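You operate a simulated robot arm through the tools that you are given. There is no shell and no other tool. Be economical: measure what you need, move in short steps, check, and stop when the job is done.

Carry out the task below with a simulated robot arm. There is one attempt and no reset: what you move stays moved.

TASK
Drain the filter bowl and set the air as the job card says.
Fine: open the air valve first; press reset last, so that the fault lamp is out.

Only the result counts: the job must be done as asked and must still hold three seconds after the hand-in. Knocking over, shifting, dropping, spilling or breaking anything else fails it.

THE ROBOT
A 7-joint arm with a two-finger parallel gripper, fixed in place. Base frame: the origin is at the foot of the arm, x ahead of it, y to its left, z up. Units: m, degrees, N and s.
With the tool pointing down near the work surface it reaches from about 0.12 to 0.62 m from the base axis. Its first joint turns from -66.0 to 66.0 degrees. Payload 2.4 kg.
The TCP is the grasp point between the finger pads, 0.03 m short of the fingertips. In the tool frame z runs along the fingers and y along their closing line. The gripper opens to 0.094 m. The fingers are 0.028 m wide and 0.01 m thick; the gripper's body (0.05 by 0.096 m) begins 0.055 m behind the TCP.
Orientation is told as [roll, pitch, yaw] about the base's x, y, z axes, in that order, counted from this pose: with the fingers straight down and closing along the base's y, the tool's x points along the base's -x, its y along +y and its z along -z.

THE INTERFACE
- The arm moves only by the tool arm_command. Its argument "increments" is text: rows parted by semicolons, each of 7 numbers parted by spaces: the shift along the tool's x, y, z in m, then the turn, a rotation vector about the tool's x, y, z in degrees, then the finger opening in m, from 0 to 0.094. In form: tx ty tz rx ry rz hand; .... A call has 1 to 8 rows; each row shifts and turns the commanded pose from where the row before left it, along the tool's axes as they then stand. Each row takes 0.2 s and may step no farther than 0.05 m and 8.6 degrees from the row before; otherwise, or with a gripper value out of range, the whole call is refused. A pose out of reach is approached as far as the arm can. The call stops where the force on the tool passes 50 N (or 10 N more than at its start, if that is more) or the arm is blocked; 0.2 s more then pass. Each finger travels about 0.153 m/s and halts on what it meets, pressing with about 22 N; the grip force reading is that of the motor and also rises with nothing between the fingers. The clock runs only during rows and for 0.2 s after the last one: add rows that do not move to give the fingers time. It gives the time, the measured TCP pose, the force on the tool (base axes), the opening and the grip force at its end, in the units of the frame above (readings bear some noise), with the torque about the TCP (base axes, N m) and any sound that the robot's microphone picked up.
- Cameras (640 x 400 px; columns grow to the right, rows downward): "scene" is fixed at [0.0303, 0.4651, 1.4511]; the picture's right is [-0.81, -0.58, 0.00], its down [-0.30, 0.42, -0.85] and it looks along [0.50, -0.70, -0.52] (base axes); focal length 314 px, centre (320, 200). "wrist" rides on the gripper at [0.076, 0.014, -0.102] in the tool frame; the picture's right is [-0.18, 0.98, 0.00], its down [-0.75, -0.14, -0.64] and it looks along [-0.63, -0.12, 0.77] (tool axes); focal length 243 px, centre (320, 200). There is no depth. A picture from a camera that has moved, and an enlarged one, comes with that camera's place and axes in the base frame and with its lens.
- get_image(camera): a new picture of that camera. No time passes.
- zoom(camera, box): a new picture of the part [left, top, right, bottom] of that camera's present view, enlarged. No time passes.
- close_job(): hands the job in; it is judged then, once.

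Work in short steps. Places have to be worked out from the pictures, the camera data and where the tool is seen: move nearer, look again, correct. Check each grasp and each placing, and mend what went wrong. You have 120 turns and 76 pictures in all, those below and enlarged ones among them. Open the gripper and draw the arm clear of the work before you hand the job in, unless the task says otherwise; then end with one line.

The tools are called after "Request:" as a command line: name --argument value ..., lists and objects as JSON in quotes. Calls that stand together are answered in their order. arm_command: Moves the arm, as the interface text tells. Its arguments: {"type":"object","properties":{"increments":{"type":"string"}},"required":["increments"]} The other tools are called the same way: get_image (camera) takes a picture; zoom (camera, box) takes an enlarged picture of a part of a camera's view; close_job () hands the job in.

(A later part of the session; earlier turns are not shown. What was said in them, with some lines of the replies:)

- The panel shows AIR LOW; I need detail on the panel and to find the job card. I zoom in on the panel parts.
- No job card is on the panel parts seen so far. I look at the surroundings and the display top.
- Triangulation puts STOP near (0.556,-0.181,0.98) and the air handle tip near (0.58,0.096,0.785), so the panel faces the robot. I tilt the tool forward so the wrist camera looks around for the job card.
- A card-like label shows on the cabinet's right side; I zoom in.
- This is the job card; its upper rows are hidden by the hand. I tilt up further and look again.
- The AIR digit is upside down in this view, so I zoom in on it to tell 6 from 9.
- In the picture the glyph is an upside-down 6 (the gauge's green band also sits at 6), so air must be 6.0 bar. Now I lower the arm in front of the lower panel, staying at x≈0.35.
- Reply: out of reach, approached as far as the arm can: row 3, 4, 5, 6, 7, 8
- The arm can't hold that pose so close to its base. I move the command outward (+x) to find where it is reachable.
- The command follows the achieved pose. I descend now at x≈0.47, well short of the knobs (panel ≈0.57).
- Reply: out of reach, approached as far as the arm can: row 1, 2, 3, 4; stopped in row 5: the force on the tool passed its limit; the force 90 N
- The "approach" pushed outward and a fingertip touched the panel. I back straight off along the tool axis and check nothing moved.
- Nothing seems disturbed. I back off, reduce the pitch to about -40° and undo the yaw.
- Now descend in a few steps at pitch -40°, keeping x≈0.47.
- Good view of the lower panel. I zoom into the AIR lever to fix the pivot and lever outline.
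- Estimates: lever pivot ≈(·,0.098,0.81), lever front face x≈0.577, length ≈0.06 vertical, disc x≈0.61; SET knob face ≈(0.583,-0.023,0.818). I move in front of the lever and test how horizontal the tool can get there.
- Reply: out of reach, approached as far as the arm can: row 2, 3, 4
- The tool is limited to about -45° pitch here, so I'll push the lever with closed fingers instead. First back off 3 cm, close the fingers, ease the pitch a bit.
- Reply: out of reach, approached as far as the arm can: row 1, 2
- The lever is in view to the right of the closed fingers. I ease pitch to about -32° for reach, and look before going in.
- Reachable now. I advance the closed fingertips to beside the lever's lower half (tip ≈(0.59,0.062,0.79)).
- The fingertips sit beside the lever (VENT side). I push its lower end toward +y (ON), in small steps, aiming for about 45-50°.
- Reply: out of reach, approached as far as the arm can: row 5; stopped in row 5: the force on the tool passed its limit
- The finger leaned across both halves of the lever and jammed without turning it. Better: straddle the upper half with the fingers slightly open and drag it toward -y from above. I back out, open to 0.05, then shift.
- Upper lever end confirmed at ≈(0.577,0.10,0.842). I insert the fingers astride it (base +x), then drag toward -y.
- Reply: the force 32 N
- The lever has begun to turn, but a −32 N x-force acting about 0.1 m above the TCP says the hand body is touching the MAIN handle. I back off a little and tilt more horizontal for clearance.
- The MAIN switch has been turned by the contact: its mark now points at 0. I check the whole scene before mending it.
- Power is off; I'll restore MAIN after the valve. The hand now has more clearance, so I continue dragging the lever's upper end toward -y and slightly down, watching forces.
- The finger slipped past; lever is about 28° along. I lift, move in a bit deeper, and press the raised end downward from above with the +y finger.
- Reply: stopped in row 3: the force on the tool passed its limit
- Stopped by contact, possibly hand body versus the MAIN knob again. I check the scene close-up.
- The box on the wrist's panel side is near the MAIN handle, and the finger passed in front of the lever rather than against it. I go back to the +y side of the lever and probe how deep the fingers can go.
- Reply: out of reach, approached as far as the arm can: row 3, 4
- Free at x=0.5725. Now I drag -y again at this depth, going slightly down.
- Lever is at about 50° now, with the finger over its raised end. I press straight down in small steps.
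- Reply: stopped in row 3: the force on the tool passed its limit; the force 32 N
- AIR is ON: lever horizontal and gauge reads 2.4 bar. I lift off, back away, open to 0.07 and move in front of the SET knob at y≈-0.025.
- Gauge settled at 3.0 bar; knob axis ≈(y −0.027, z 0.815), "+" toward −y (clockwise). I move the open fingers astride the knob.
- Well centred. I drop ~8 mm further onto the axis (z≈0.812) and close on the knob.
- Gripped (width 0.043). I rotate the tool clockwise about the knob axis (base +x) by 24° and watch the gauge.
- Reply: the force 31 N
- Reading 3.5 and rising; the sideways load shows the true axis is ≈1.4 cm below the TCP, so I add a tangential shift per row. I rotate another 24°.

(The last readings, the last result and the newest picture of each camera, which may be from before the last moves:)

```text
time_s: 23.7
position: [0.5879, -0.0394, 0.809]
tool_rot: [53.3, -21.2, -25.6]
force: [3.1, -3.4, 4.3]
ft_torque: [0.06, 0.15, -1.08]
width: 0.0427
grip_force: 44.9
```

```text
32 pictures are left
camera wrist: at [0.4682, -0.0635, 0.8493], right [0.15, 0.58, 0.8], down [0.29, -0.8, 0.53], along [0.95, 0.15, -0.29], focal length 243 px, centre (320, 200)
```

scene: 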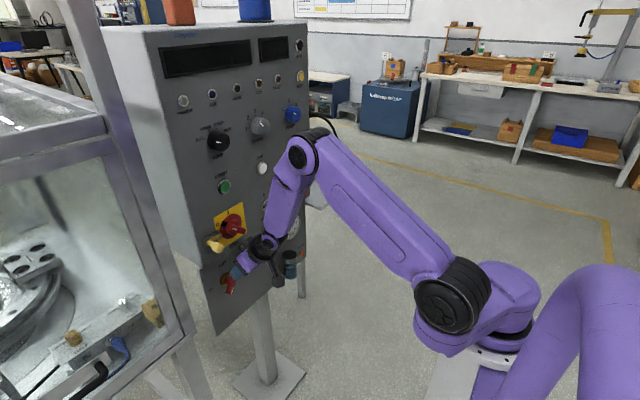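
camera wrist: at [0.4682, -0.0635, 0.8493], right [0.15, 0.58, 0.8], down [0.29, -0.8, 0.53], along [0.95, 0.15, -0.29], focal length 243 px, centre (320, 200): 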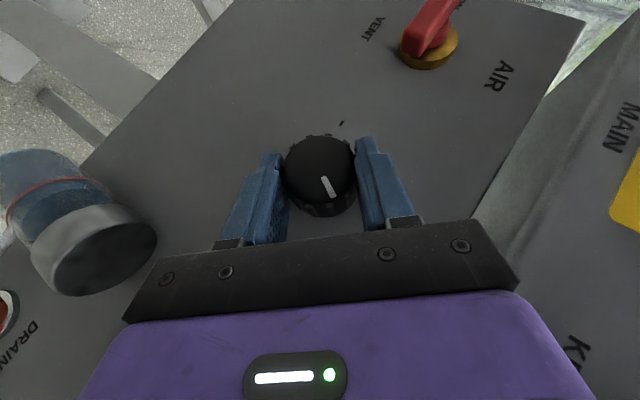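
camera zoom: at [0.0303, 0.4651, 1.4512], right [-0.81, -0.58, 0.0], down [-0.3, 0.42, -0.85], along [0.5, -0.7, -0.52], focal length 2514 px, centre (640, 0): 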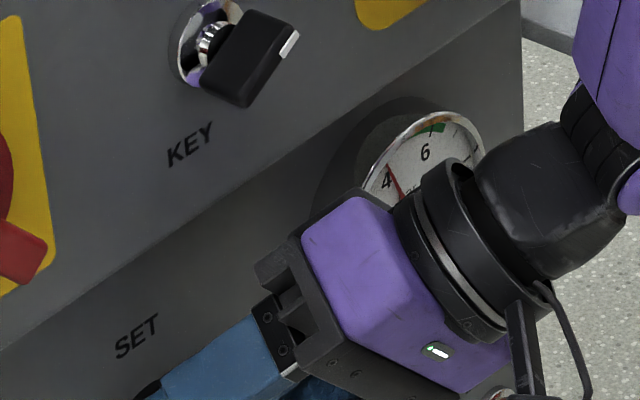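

About 4.1 bar now after 48°, nothing else touched. I open the fingers around the knob and rotate back in place to re-grip.

Request:
arm_command --increments "0 0 0 0 0 0 0.07; 0 0 0 0 0 0 0.07; 0 0.002 0 6.7 0 -4.36 0.07; 0 0.002 0 6.7 0 -4.36 0.07; 0 0.002 0 6.7 0 -4.36 0.07; 0 0.002 0 6.7 0 -4.36 0.07; 0 0.002 0 6.7 0 -4.36 0.07; 0 0.002 0 6.7 0 -4.36 0.07"

Request:
get_image --camera "wrist"

```text
time_s: 25.5
position: [0.5882, -0.0313, 0.8122]
tool_rot: [0.2, -32.9, 0.2]
force: [0.7, 0.3, -0.5]
ft_torque: [0.0, 0.02, 0.0]
width: 0.0701
grip_force: 0.1
```

```text
31 pictures are left
camera wrist: at [0.4672, -0.0176, 0.858], right [0.15, 0.98, 0.1], down [0.28, -0.14, 0.95], along [0.95, -0.12, -0.3], focal length 243 px, centre (320, 200)
```

wrist: 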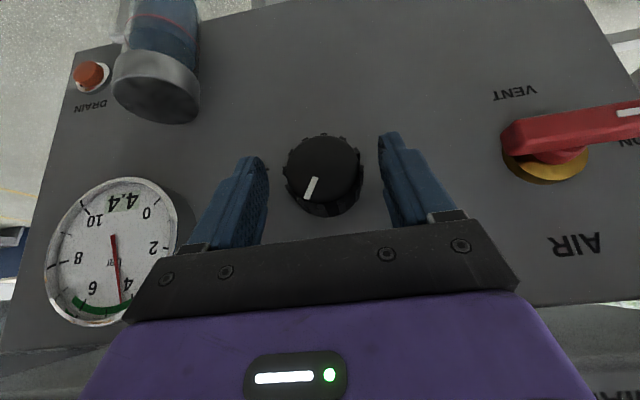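

4.4 bar now: ≈0.027 bar/°, so ≈58° more. I go back another 16° before gripping.

Request:
arm_command --increments "0 0.002 0 6.7 0 -4.36 0.07; 0 0.002 0 6.7 0 -4.36 0.07; 0 0 0 0 0 0 0.02; 0 0 0 0 0 0 0.02; 0 0 0 0 0 0 0.02"

```text
time_s: 26.7
position: [0.5896, -0.0292, 0.8114]
tool_rot: [-9.5, -31.0, 6.1]
force: [2.0, 24.6, -8.7]
ft_torque: [0.29, -0.46, -0.68]
width: 0.0433
grip_force: 45.1
out of reach, approached as far as the arm can: row 2
```

Gripped at about −11°. I rotate +48° with a small side relief, then read the gauge.

Request:
arm_command --increments "0 0.002 0 -6.7 0 4.36 0.02; 0 -0.001 0 -6.7 0 4.36 0.02; 0 -0.002 0 -6.7 0 4.36 0.02; 0 -0.002 0 -6.7 0 4.36 0.02; 0 -0.002 0 -6.7 0 4.36 0.02; 0 -0.002 0 -6.7 0 4.36 0.02; 0 0 0 0 0 0 0.02; 0 0 0 0 0 0 0.02"

Request:
get_image --camera "wrist"

Request:
zoom --camera "scene" --box '[268, 205, 308, 245]'

```text
time_s: 28.5
position: [0.5883, -0.0373, 0.8093]
tool_rot: [44.0, -23.2, -21.5]
force: [-20.6, 15.2, 3.0]
ft_torque: [0.14, -0.33, 1.43]
width: 0.0426
grip_force: 44.9
```

```text
30 pictures are left
camera wrist: at [0.4701, -0.0561, 0.8568], right [0.17, 0.69, 0.7], down [0.31, -0.71, 0.63], along [0.94, 0.11, -0.33], focal length 243 px, centre (320, 200)
```

wrist: 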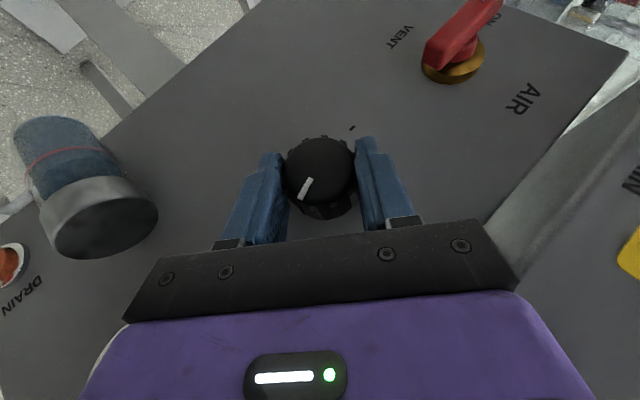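

```text
10.00 times, centred on (288, 225) of scene
camera zoom: at [0.0298, 0.4655, 1.451], right [-0.81, -0.58, 0.0], down [-0.3, 0.42, -0.85], along [0.5, -0.7, -0.52], focal length 3142 px, centre (640, -50)
```

zoom: 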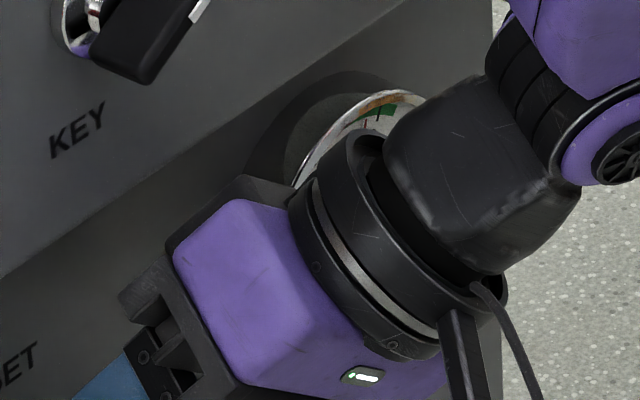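

The needle is near the green band; the x-force suggests the wrist is close to the gauge, so I release and rotate back to read it.

Request:
arm_command --increments "0 0 0 0 0 0 0.07; 0 0 0 0 0 0 0.07; 0 0.002 0 6.7 0 -4.36 0.07; 0 0.002 0 6.7 0 -4.36 0.07; 0 0.002 0 6.7 0 -4.36 0.07; 0 0.002 0 6.7 0 -4.36 0.07; 0 0.002 0 6.7 0 -4.36 0.07"

Request:
get_image --camera "wrist"

```text
time_s: 30.1
position: [0.591, -0.0324, 0.8131]
tool_rot: [-0.6, -31.4, 0.7]
force: [-0.6, 0.2, -0.4]
ft_torque: [-0.05, 0.03, 0.03]
width: 0.07
grip_force: 0.0
```

```text
28 pictures are left
camera wrist: at [0.4714, -0.0174, 0.8614], right [0.15, 0.98, 0.09], down [0.31, -0.13, 0.94], along [0.94, -0.12, -0.32], focal length 243 px, centre (320, 200)
```

wrist: 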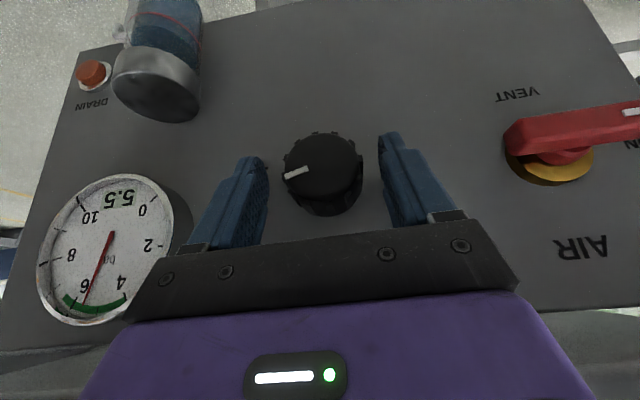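

Reads about 5.5. I grip again and turn ≈18° more, then release and read.

Request:
arm_command --increments "0 0 0 0 0 0 0.02; 0 0 0 0 0 0 0.02; 0 -0.002 0 -6.7 0 4.36 0.02; 0 -0.002 0 -6.7 0 4.36 0.02; 0 -0.0005 0 -1.7 0 1.1 0.02; 0 0 0 0 0 0 0.02; 0 0 0 0 0 0 0.07; 0 0 0 0 0 0 0.07"

Request:
get_image --camera "wrist"

```text
time_s: 31.9
position: [0.5889, -0.0363, 0.8116]
tool_rot: [20.4, -29.8, -10.7]
force: [-0.2, -0.1, -0.3]
ft_torque: [0.04, 0.02, 0.02]
width: 0.0698
grip_force: 0.1
```

```text
27 pictures are left
camera wrist: at [0.4712, -0.0362, 0.8619], right [0.16, 0.91, 0.39], down [0.31, -0.42, 0.85], along [0.94, -0.02, -0.35], focal length 243 px, centre (320, 200)
```

wrist: 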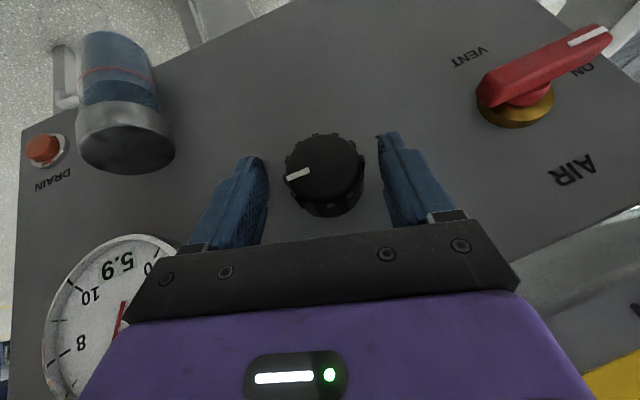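

About 5.9–6.0 bar. Next the drain button, ≈(0.605,−0.222,0.675). I back out, straighten, close the fingers and raise before going across.

Request:
arm_command --increments "0.0336 0 -0.0218 0 0 0 0.07; 0 0.002 0 6.7 0 -4.36 0.07; 0 0.002 0 6.7 0 -4.36 0.05; 0 0 0 1.7 0 -1.1 0.02; -0.0265 0 -0.0424 0 0 0 0"

Request:
get_image --camera "wrist"

```text
time_s: 33.1
position: [0.5464, -0.0317, 0.8648]
tool_rot: [-0.6, -31.5, 0.5]
force: [-0.7, -0.3, 0.4]
ft_torque: [0.0, -0.04, 0.01]
width: 0.0001
grip_force: 22.0
```

```text
26 pictures are left
camera wrist: at [0.4296, -0.0183, 0.9136], right [0.15, 0.98, 0.09], down [0.31, -0.13, 0.94], along [0.94, -0.11, -0.33], focal length 243 px, centre (320, 200)
```

wrist: 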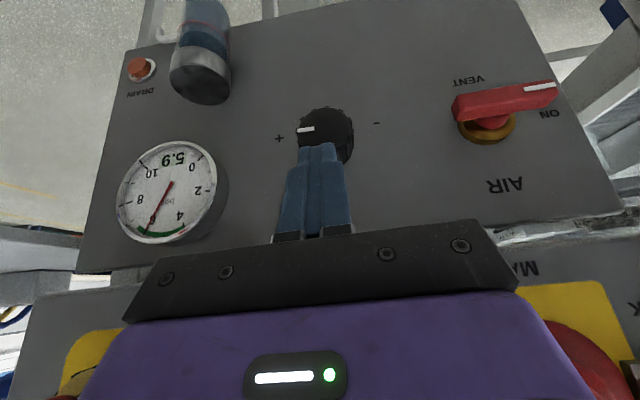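

Gauge reads 5.9 and holds. Before crossing in front of the gauge I back off to x≈0.50, then move along −y.

Request:
arm_command --increments "0.0171 0 -0.0104 0 2 0 0; 0.0174 0 -0.0099 0 2 0 0; 0 -0.045 0 0 0 0 0; 0 -0.045 0 0 0 0 0; 0 -0.045 0 0 0 0 0; 0 -0.045 0 0 0 0 0"

Request:
get_image --camera "wrist"

```text
time_s: 34.5
position: [0.5127, -0.2126, 0.8642]
tool_rot: [-0.3, -27.3, 0.7]
force: [0.0, -0.4, -0.6]
ft_torque: [0.0, 0.02, -0.03]
width: 0.0001
grip_force: 21.9
```

```text
25 pictures are left
camera wrist: at [0.3966, -0.1993, 0.9203], right [0.16, 0.98, 0.08], down [0.38, -0.13, 0.92], along [0.91, -0.11, -0.39], focal length 243 px, centre (320, 200)
```

wrist: 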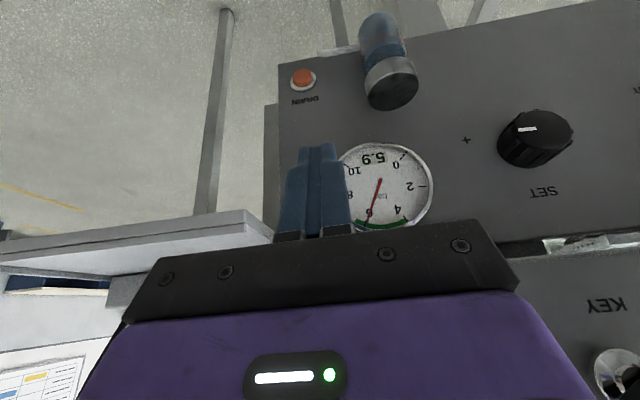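

Drain triangulates to ≈(0.612,−0.235,0.66). I descend diagonally to TCP ≈(0.56,−0.235,0.70).

Request:
arm_command --increments "0.0084 -0.0055 0.0419 0 0 0 0; 0.0084 -0.0055 0.0419 0 0 0 0; 0.0084 -0.0055 0.0419 0 0 0 0; 0.0084 -0.0055 0.0419 0 0 0 0"

Request:
get_image --camera "wrist"

```text
time_s: 35.5
position: [0.5585, -0.2386, 0.7005]
tool_rot: [-0.4, -27.5, 0.6]
force: [-0.9, -0.2, 0.3]
ft_torque: [0.01, -0.01, -0.01]
width: 0.0
grip_force: 21.6
```

```text
24 pictures are left
camera wrist: at [0.4435, -0.2232, 0.7571], right [0.16, 0.98, 0.08], down [0.37, -0.13, 0.92], along [0.91, -0.11, -0.39], focal length 243 px, centre (320, 200)
```

wrist: 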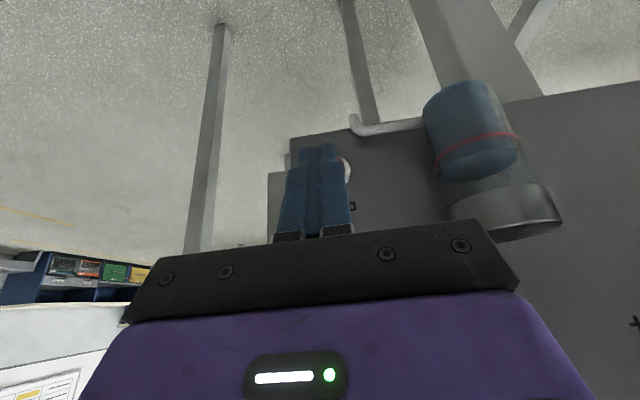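

The button is just right of the fingertips, ≈(y −0.229, z 0.66). I align the tip and press forward in 5 mm steps.

Request:
arm_command --increments "-0.0066 0.009 0.0231 0 0 0 0; -0.0044 0 0.0023 0 0 0 0; -0.0044 0 0.0023 0 0 0 0; -0.0044 0 0.0023 0 0 0 0"

Request:
get_image --camera "wrist"

```text
time_s: 36.5
position: [0.5894, -0.2264, 0.6821]
tool_rot: [-0.3, -27.2, 0.3]
force: [-17.3, 0.5, 5.9]
ft_torque: [0.16, 0.25, -0.03]
width: 0.0
grip_force: 21.5
heard: click
```

```text
23 pictures are left
camera wrist: at [0.4737, -0.2127, 0.7394], right [0.16, 0.98, 0.08], down [0.38, -0.14, 0.92], along [0.91, -0.12, -0.39], focal length 243 px, centre (320, 200)
```

wrist: 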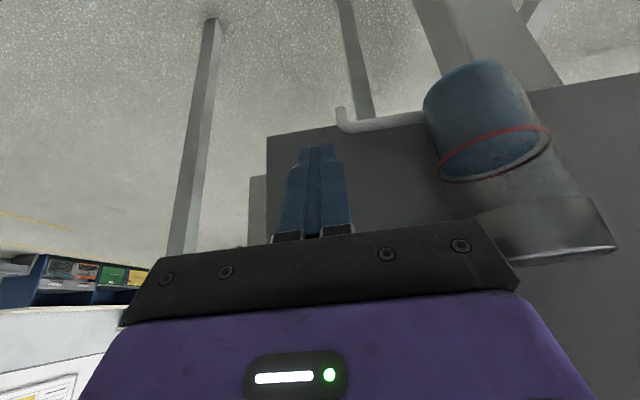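

The button clicked with ~17 N. I hold it and watch the water level in the bowl.

Request:
arm_command --increments "0 0 0 0 0 0 0; 0 0 0 0 0 0 0; 0 0 0 0 0 0 0; 0 0 0 0 0 0 0; 0 0 0 0 0 0 0; 0 0 0 0 0 0 0; 0 0 0 0 0 0 0; 0 0 0 0 0 0 0"

Request:
zoom --camera "wrist" --box '[320, 40, 640, 240]'

```text
time_s: 38.3
position: [0.5892, -0.2268, 0.6821]
tool_rot: [-0.2, -27.3, 0.4]
force: [-22.9, -6.5, -8.6]
ft_torque: [-0.13, 0.67, -0.16]
width: 0.0001
grip_force: 21.9
```

```text
2.00 times, centred on (480, 140) of wrist
camera zoom: at [0.4744, -0.2124, 0.7396], right [0.16, 0.98, 0.08], down [0.38, -0.14, 0.92], along [0.91, -0.12, -0.39], focal length 485 px, centre (0, 320)
```

zoom: 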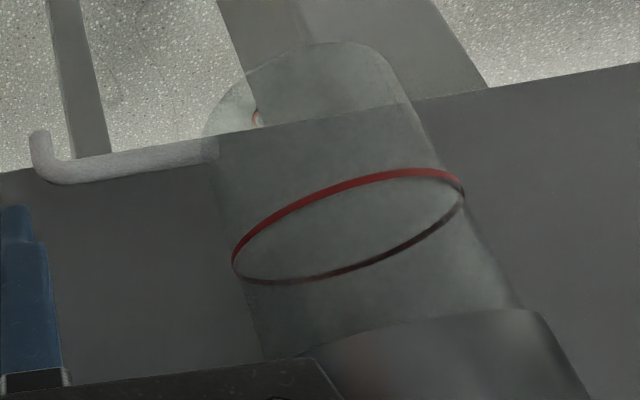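

The bowl is empty. I release the button, back off to x≈0.51 and rise clear of STOP.

Request:
arm_command --increments "0.0356 0 -0.0185 0 0 0 0; 0.0356 0 -0.0185 0 0 0 0; -0.0206 0 -0.04 0 0 0 0; -0.0206 0 -0.04 0 0 0 0; -0.0206 0 -0.04 0 0 0 0; -0.0206 0 -0.04 0 0 0 0"

Request:
get_image --camera "wrist"

```text
time_s: 39.7
position: [0.5077, -0.2215, 0.8659]
tool_rot: [-0.4, -27.4, 0.6]
force: [0.3, 0.2, -0.6]
ft_torque: [-0.02, 0.03, 0.0]
width: 0.0
grip_force: 22.3
```

```text
21 pictures are left
camera wrist: at [0.3922, -0.207, 0.9235], right [0.16, 0.98, 0.08], down [0.38, -0.13, 0.92], along [0.91, -0.11, -0.39], focal length 243 px, centre (320, 200)
```

wrist: 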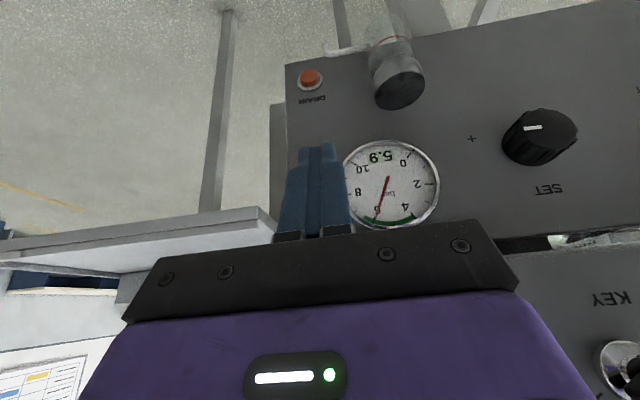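

5.9 bar holds after draining, within the green band. Now I rise to z≈1.08, then go toward the MAIN switch.

Request:
arm_command --increments "-0.0206 0 -0.04 0 0 0 0; -0.0206 0 -0.04 0 0 0 0; -0.0206 0.01 -0.04 0 0 0 0; -0.0206 0.01 -0.04 0 0 0 0; -0.0206 0.01 -0.04 0 0 0 0; 0 0.048 0 0 0 0 0; 0 0.048 0 0 0 0 0; 0 0.048 0 0 0 0 0"

Request:
zoom --camera "scene" --box '[190, 180, 318, 260]'

Request:
get_image --camera "wrist"

```text
time_s: 41.5
position: [0.507, -0.0458, 1.0873]
tool_rot: [-0.4, -27.3, 0.7]
force: [-0.6, 0.2, 0.1]
ft_torque: [-0.02, 0.01, -0.02]
width: 0.0003
grip_force: 22.1
```

```text
5.00 times, centred on (254, 220) of scene
camera zoom: at [0.0304, 0.4651, 1.4511], right [-0.81, -0.58, 0.0], down [-0.3, 0.42, -0.85], along [0.5, -0.7, -0.52], focal length 1571 px, centre (650, 100)
```

zoom: 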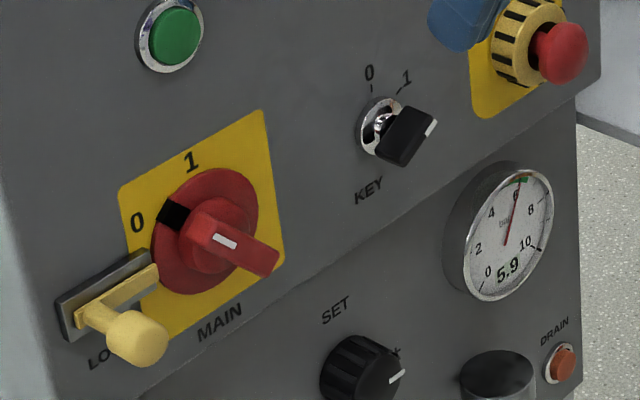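

```text
19 pictures are left
camera wrist: at [0.3909, -0.0305, 1.1435], right [0.16, 0.98, 0.08], down [0.37, -0.13, 0.92], along [0.91, -0.12, -0.39], focal length 243 px, centre (320, 200)
```

wrist: 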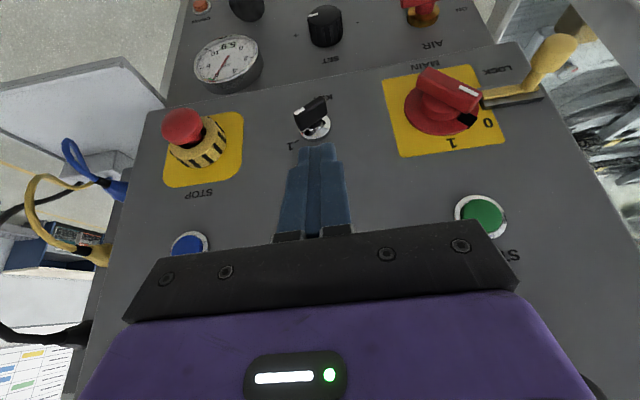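

The other controls look right (drain popped out, gauge 5.9). MAIN's handle spans ≈(y 0.05,z 0.967)–(0.086,1.0), front x≈0.557. I pose with open fingers at y≈0.076, pitch −45°, to straddle its upper (marked) end.

Request:
arm_command --increments "0 0.04 0 0 0 0 0; 0 0.041 0 0 0 0 0; 0 0.041 0 0 0 0 0.05; 0 0 0 0 -6 0 0.05; 0 0 0 0 -6 0 0.05; 0 0 0 0 -6 0 0.05; 0.0177 0 0.0177 0 0 0 0.05"

Request:
get_image --camera "wrist"

```text
time_s: 43.1
position: [0.5068, 0.0737, 1.0629]
tool_rot: [-0.6, -45.4, 0.9]
force: [0.5, 1.0, 0.3]
ft_torque: [-0.01, 0.04, -0.02]
width: 0.05
grip_force: 0.0
```

```text
18 pictures are left
camera wrist: at [0.3805, 0.0875, 1.0809], right [0.12, 0.98, 0.12], down [0.07, -0.13, 0.99], along [0.99, -0.11, -0.09], focal length 243 px, centre (320, 200)
```

wrist: 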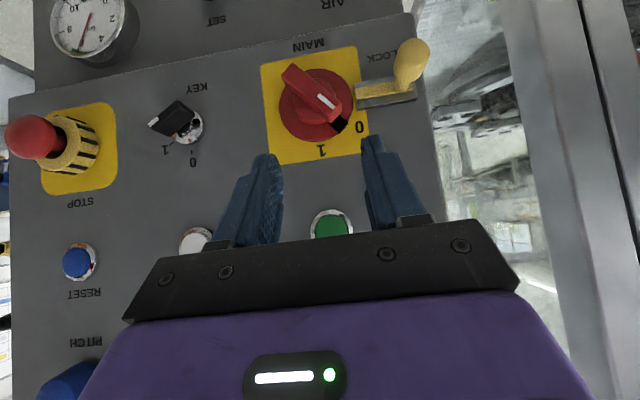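

Aligned. I move in along the tool axis so the fingers straddle the marked end.

Request:
arm_command --increments "0.005 0.001 0.0297 0 0 0 0.05; 0.005 0.001 0.0297 0 0 0 0.05"

Request:
get_image --camera "wrist"

```text
time_s: 43.7
position: [0.5433, 0.0757, 1.0115]
tool_rot: [-0.5, -45.4, 0.8]
force: [-0.5, 0.7, -0.4]
ft_torque: [0.02, 0.02, 0.02]
width: 0.0499
grip_force: 0.0
```

```text
17 pictures are left
camera wrist: at [0.4175, 0.0891, 1.0307], right [0.12, 0.98, 0.12], down [0.07, -0.13, 0.99], along [0.99, -0.11, -0.09], focal length 243 px, centre (320, 200)
```

wrist: 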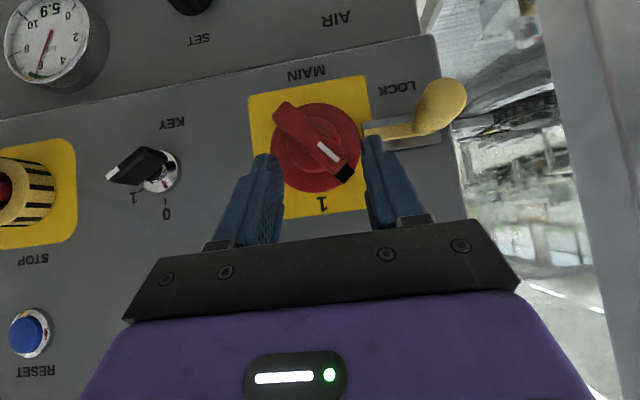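

Pivot ≈(0.0735,0.984). I raise 6 mm so only the upper end is engaged, then drag −y by ~2 cm to bring the mark to 1.

Request:
arm_command --increments "-0.0042 0 -0.0042 0 0 0 0.05; 0 -0.008 0 0 0 0 0.05; 0 -0.008 0 0 0 0 0.05; 0 -0.006 0 0 0 0 0.05"

Request:
get_image --camera "wrist"

```text
time_s: 44.7
position: [0.5428, 0.0541, 1.0201]
tool_rot: [-0.6, -45.7, 1.2]
force: [-9.9, 15.4, 15.1]
ft_torque: [0.92, -0.24, 0.47]
width: 0.0588
grip_force: 7.4
```

```text
16 pictures are left
camera wrist: at [0.4154, 0.0677, 1.0375], right [0.12, 0.99, 0.12], down [0.07, -0.13, 0.99], along [0.99, -0.1, -0.08], focal length 243 px, centre (320, 200)
```

wrist: 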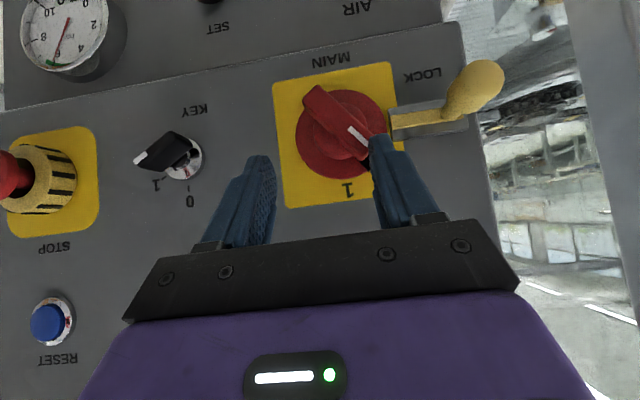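

The fingers gave way and rode up the end without turning it. Instead I'll use closed (rigid) fingers to press the lower-right end down from above: raise, close, move to y≈0.046.

Request:
arm_command --increments "-0.02 0 -0.02 0 0 0 0.05; 0 -0.008 0 0 0 0 0; 0 0 0 0 0 0 0; 0.0106 0 0.0106 0 0 0 0; 0.0106 0 0.0106 0 0 0 0"

Request:
get_image --camera "wrist"

```text
time_s: 45.9
position: [0.5422, 0.0459, 1.0178]
tool_rot: [-0.5, -45.5, 0.8]
force: [-0.3, -0.1, -0.7]
ft_torque: [0.0, 0.01, 0.02]
width: 0.0
grip_force: 22.1
```

```text
15 pictures are left
camera wrist: at [0.4155, 0.0593, 1.0353], right [0.12, 0.98, 0.13], down [0.07, -0.13, 0.99], along [0.99, -0.11, -0.09], focal length 243 px, centre (320, 200)
```

wrist: 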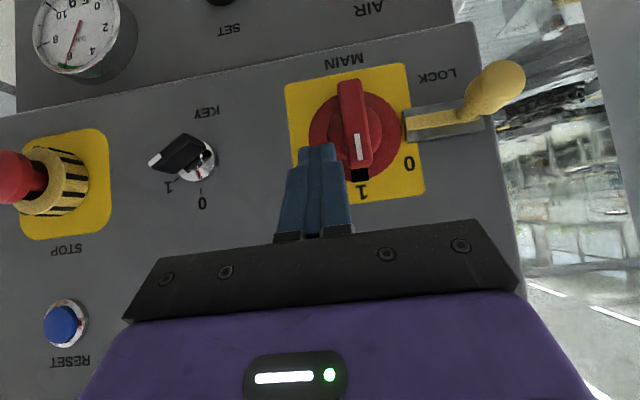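

The handle is now upright with the mark at 1. I retreat along the tool axis and check the panel.

Request:
arm_command --increments "0 0 -0.03 0 0 0 0; 0 -0.04 -0.03 0 0 0 0; 0 -0.04 0 0 0 0 0"

Request:
get_image --camera "scene"

```text
time_s: 46.7
position: [0.4998, -0.0359, 1.0569]
tool_rot: [-0.5, -45.4, 0.8]
force: [-0.1, -1.1, 0.0]
ft_torque: [0.01, -0.01, 0.02]
width: 0.0001
grip_force: 22.4
```

```text
14 pictures are left
```

scene: 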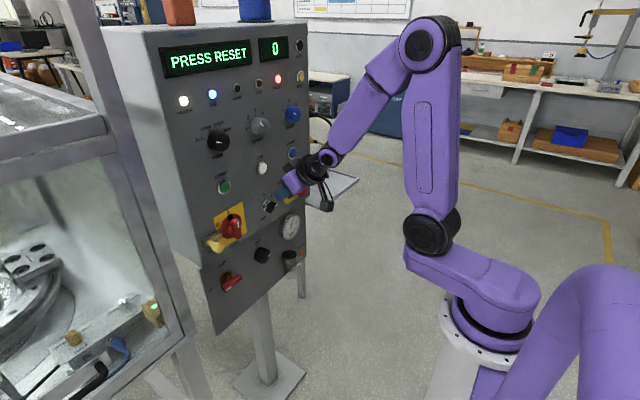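

Power is back: display says "PRESS RESET", AIR lamp on. I move up and across to the RESET button (≈(0.572,−0.16,1.09)) and look.

Request:
arm_command --increments "-0.0141 -0.04 -0.0141 0 0 0 0; -0.0141 -0.04 -0.0141 0 0 0 0; -0.0141 -0.04 -0.0141 0 0 0 0"

Request:
get_image --camera "wrist"

```text
time_s: 47.5
position: [0.5024, -0.1581, 1.1169]
tool_rot: [-4.9, -44.2, 5.3]
force: [0.3, 1.1, 0.4]
ft_torque: [-0.05, 0.06, -0.07]
width: 0.0
grip_force: 21.8
out of reach, approached as far as the arm can: row 2
```

```text
13 pictures are left
camera wrist: at [0.3748, -0.1461, 1.137], right [0.1, 0.99, 0.07], down [0.09, -0.08, 0.99], along [0.99, -0.09, -0.1], focal length 243 px, centre (320, 200)
```

wrist: 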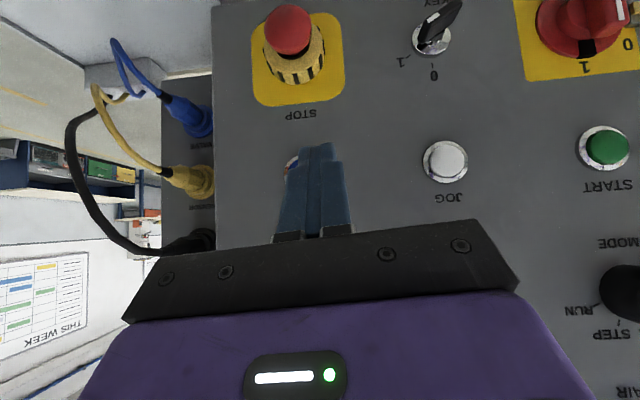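

RESET lies just behind the fingertips, ≈(0.575,−0.172,1.088). I shift −y/down a little, then press forward in small steps.

Request:
arm_command --increments "-0.0055 -0.007 0.0159 0 0 0 0; -0.0055 -0.007 0.0159 0 0 0 0"

Request:
zoom --camera "scene" --box '[250, 130, 330, 210]'

Request:
get_image --camera "wrist"

```text
time_s: 48.1
position: [0.5331, -0.1663, 1.1056]
tool_rot: [-0.5, -45.4, 0.7]
force: [0.7, -0.8, 0.6]
ft_torque: [-0.01, -0.02, -0.01]
width: 0.0
grip_force: 22.0
```

```text
5.00 times, centred on (290, 170) of scene
camera zoom: at [0.0303, 0.4651, 1.4511], right [-0.81, -0.58, 0.0], down [-0.3, 0.42, -0.85], along [0.5, -0.7, -0.52], focal length 1571 px, centre (470, 350)
```

zoom: 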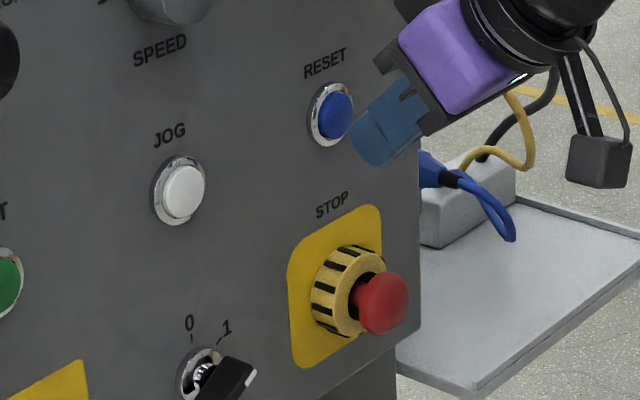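

```text
11 pictures are left
camera wrist: at [0.4065, -0.1519, 1.1234], right [0.12, 0.98, 0.13], down [0.07, -0.14, 0.99], along [0.99, -0.11, -0.09], focal length 243 px, centre (320, 200)
```

wrist: 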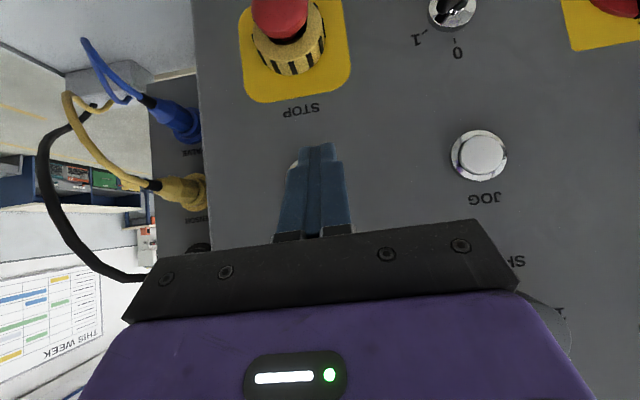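

Fingertip front corner is at ≈(0.565,−0.166,1.094), right before RESET (same height as JOG). I shift 6 mm −y and press.

Request:
arm_command --increments "0 -0.006 0 0 0 0 0; -0.0028 0 0.0028 0 0 0 0; -0.0028 0 0.0028 0 0 0 0; -0.0028 0 0.0028 0 0 0 0; -0.0028 0 0.0028 0 0 0 0"

```text
time_s: 49.3
position: [0.5483, -0.171, 1.1036]
tool_rot: [-0.5, -45.5, 0.8]
force: [0.5, -0.7, 0.6]
ft_torque: [-0.01, 0.01, -0.02]
width: 0.0
grip_force: 22.2
```

No contact yet; I continue forward in 4 mm steps.

Request:
arm_command --increments "-0.0028 0 0.0028 0 0 0 0; -0.0028 0 0.0028 0 0 0 0; -0.0028 0 0.0028 0 0 0 0"

Request:
zoom --camera "scene" --box '[150, 20, 342, 210]'

```text
time_s: 50.1
position: [0.56, -0.172, 1.104]
tool_rot: [-0.6, -45.5, 0.8]
force: [-6.0, 0.3, 2.3]
ft_torque: [-0.05, -0.02, 0.0]
width: 0.0
grip_force: 22.3
heard: click
```

```text
2.11 times, centred on (246, 115) of scene
camera zoom: at [0.0301, 0.4652, 1.4511], right [-0.81, -0.58, 0.0], down [-0.3, 0.42, -0.85], along [0.5, -0.7, -0.52], focal length 662 px, centre (476, 379)
```

zoom: 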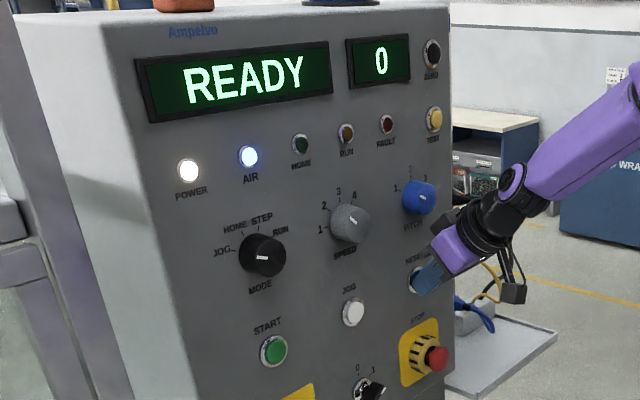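

Click: READY, fault lamp out. I back off, clear the panel and open the gripper.

Request:
arm_command --increments "0.02 0 -0.02 0 0 0 0; 0 0 -0.04 0 0 0 0; 0 0 -0.04 0 0 0 0.04; -0.02 0 -0.035 0 0 0 0.094; -0.02 0 -0.035 0 0 0 0.094; 0 0 0 0 0 0 0.094"

Request:
get_image --camera "scene"

Request:
zoom --camera "scene" --box '[190, 180, 334, 300]'

```text
time_s: 51.5
position: [0.4534, -0.1703, 1.235]
tool_rot: [-0.5, -45.4, 0.6]
force: [0.2, 0.4, -0.1]
ft_torque: [-0.01, -0.02, -0.01]
width: 0.0936
grip_force: 0.1
```

```text
9 pictures are left
```

scene: 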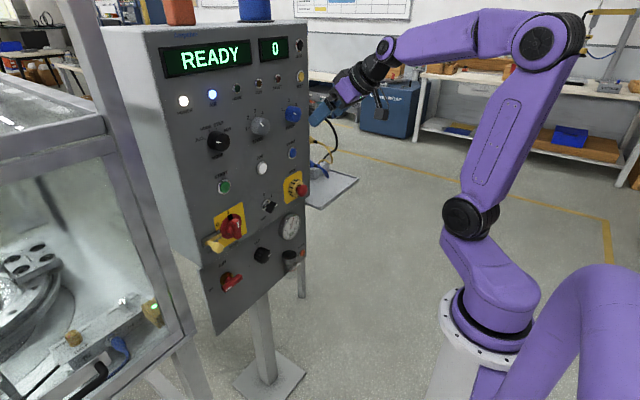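

```text
3.33 times, centred on (262, 240) of scene
camera zoom: at [0.0303, 0.4651, 1.4511], right [-0.81, -0.58, 0.0], down [-0.3, 0.42, -0.85], along [0.5, -0.7, -0.52], focal length 1047 px, centre (513, 67)
```

zoom: 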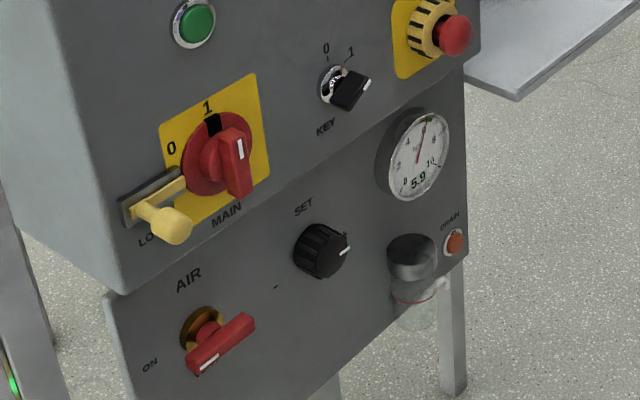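

Final state: AIR ON, gauge 5.9 bar in the green band, bowl empty, MAIN back at 1, READY with the fault lamp out, arm clear and gripper open. I hand in.

Request:
close_job

```text
The job is handed in.
```

The job is handed in: air valve opened first, air set to 5.9 bar (the card says 6), filter bowl drained, reset pressed last, display READY and fault lamp out. One mishap: my wrist knocked the MAIN switch to 0 during the valve turn; I put it back to 1, but the HOME lamp, lit at the start, has been off since.
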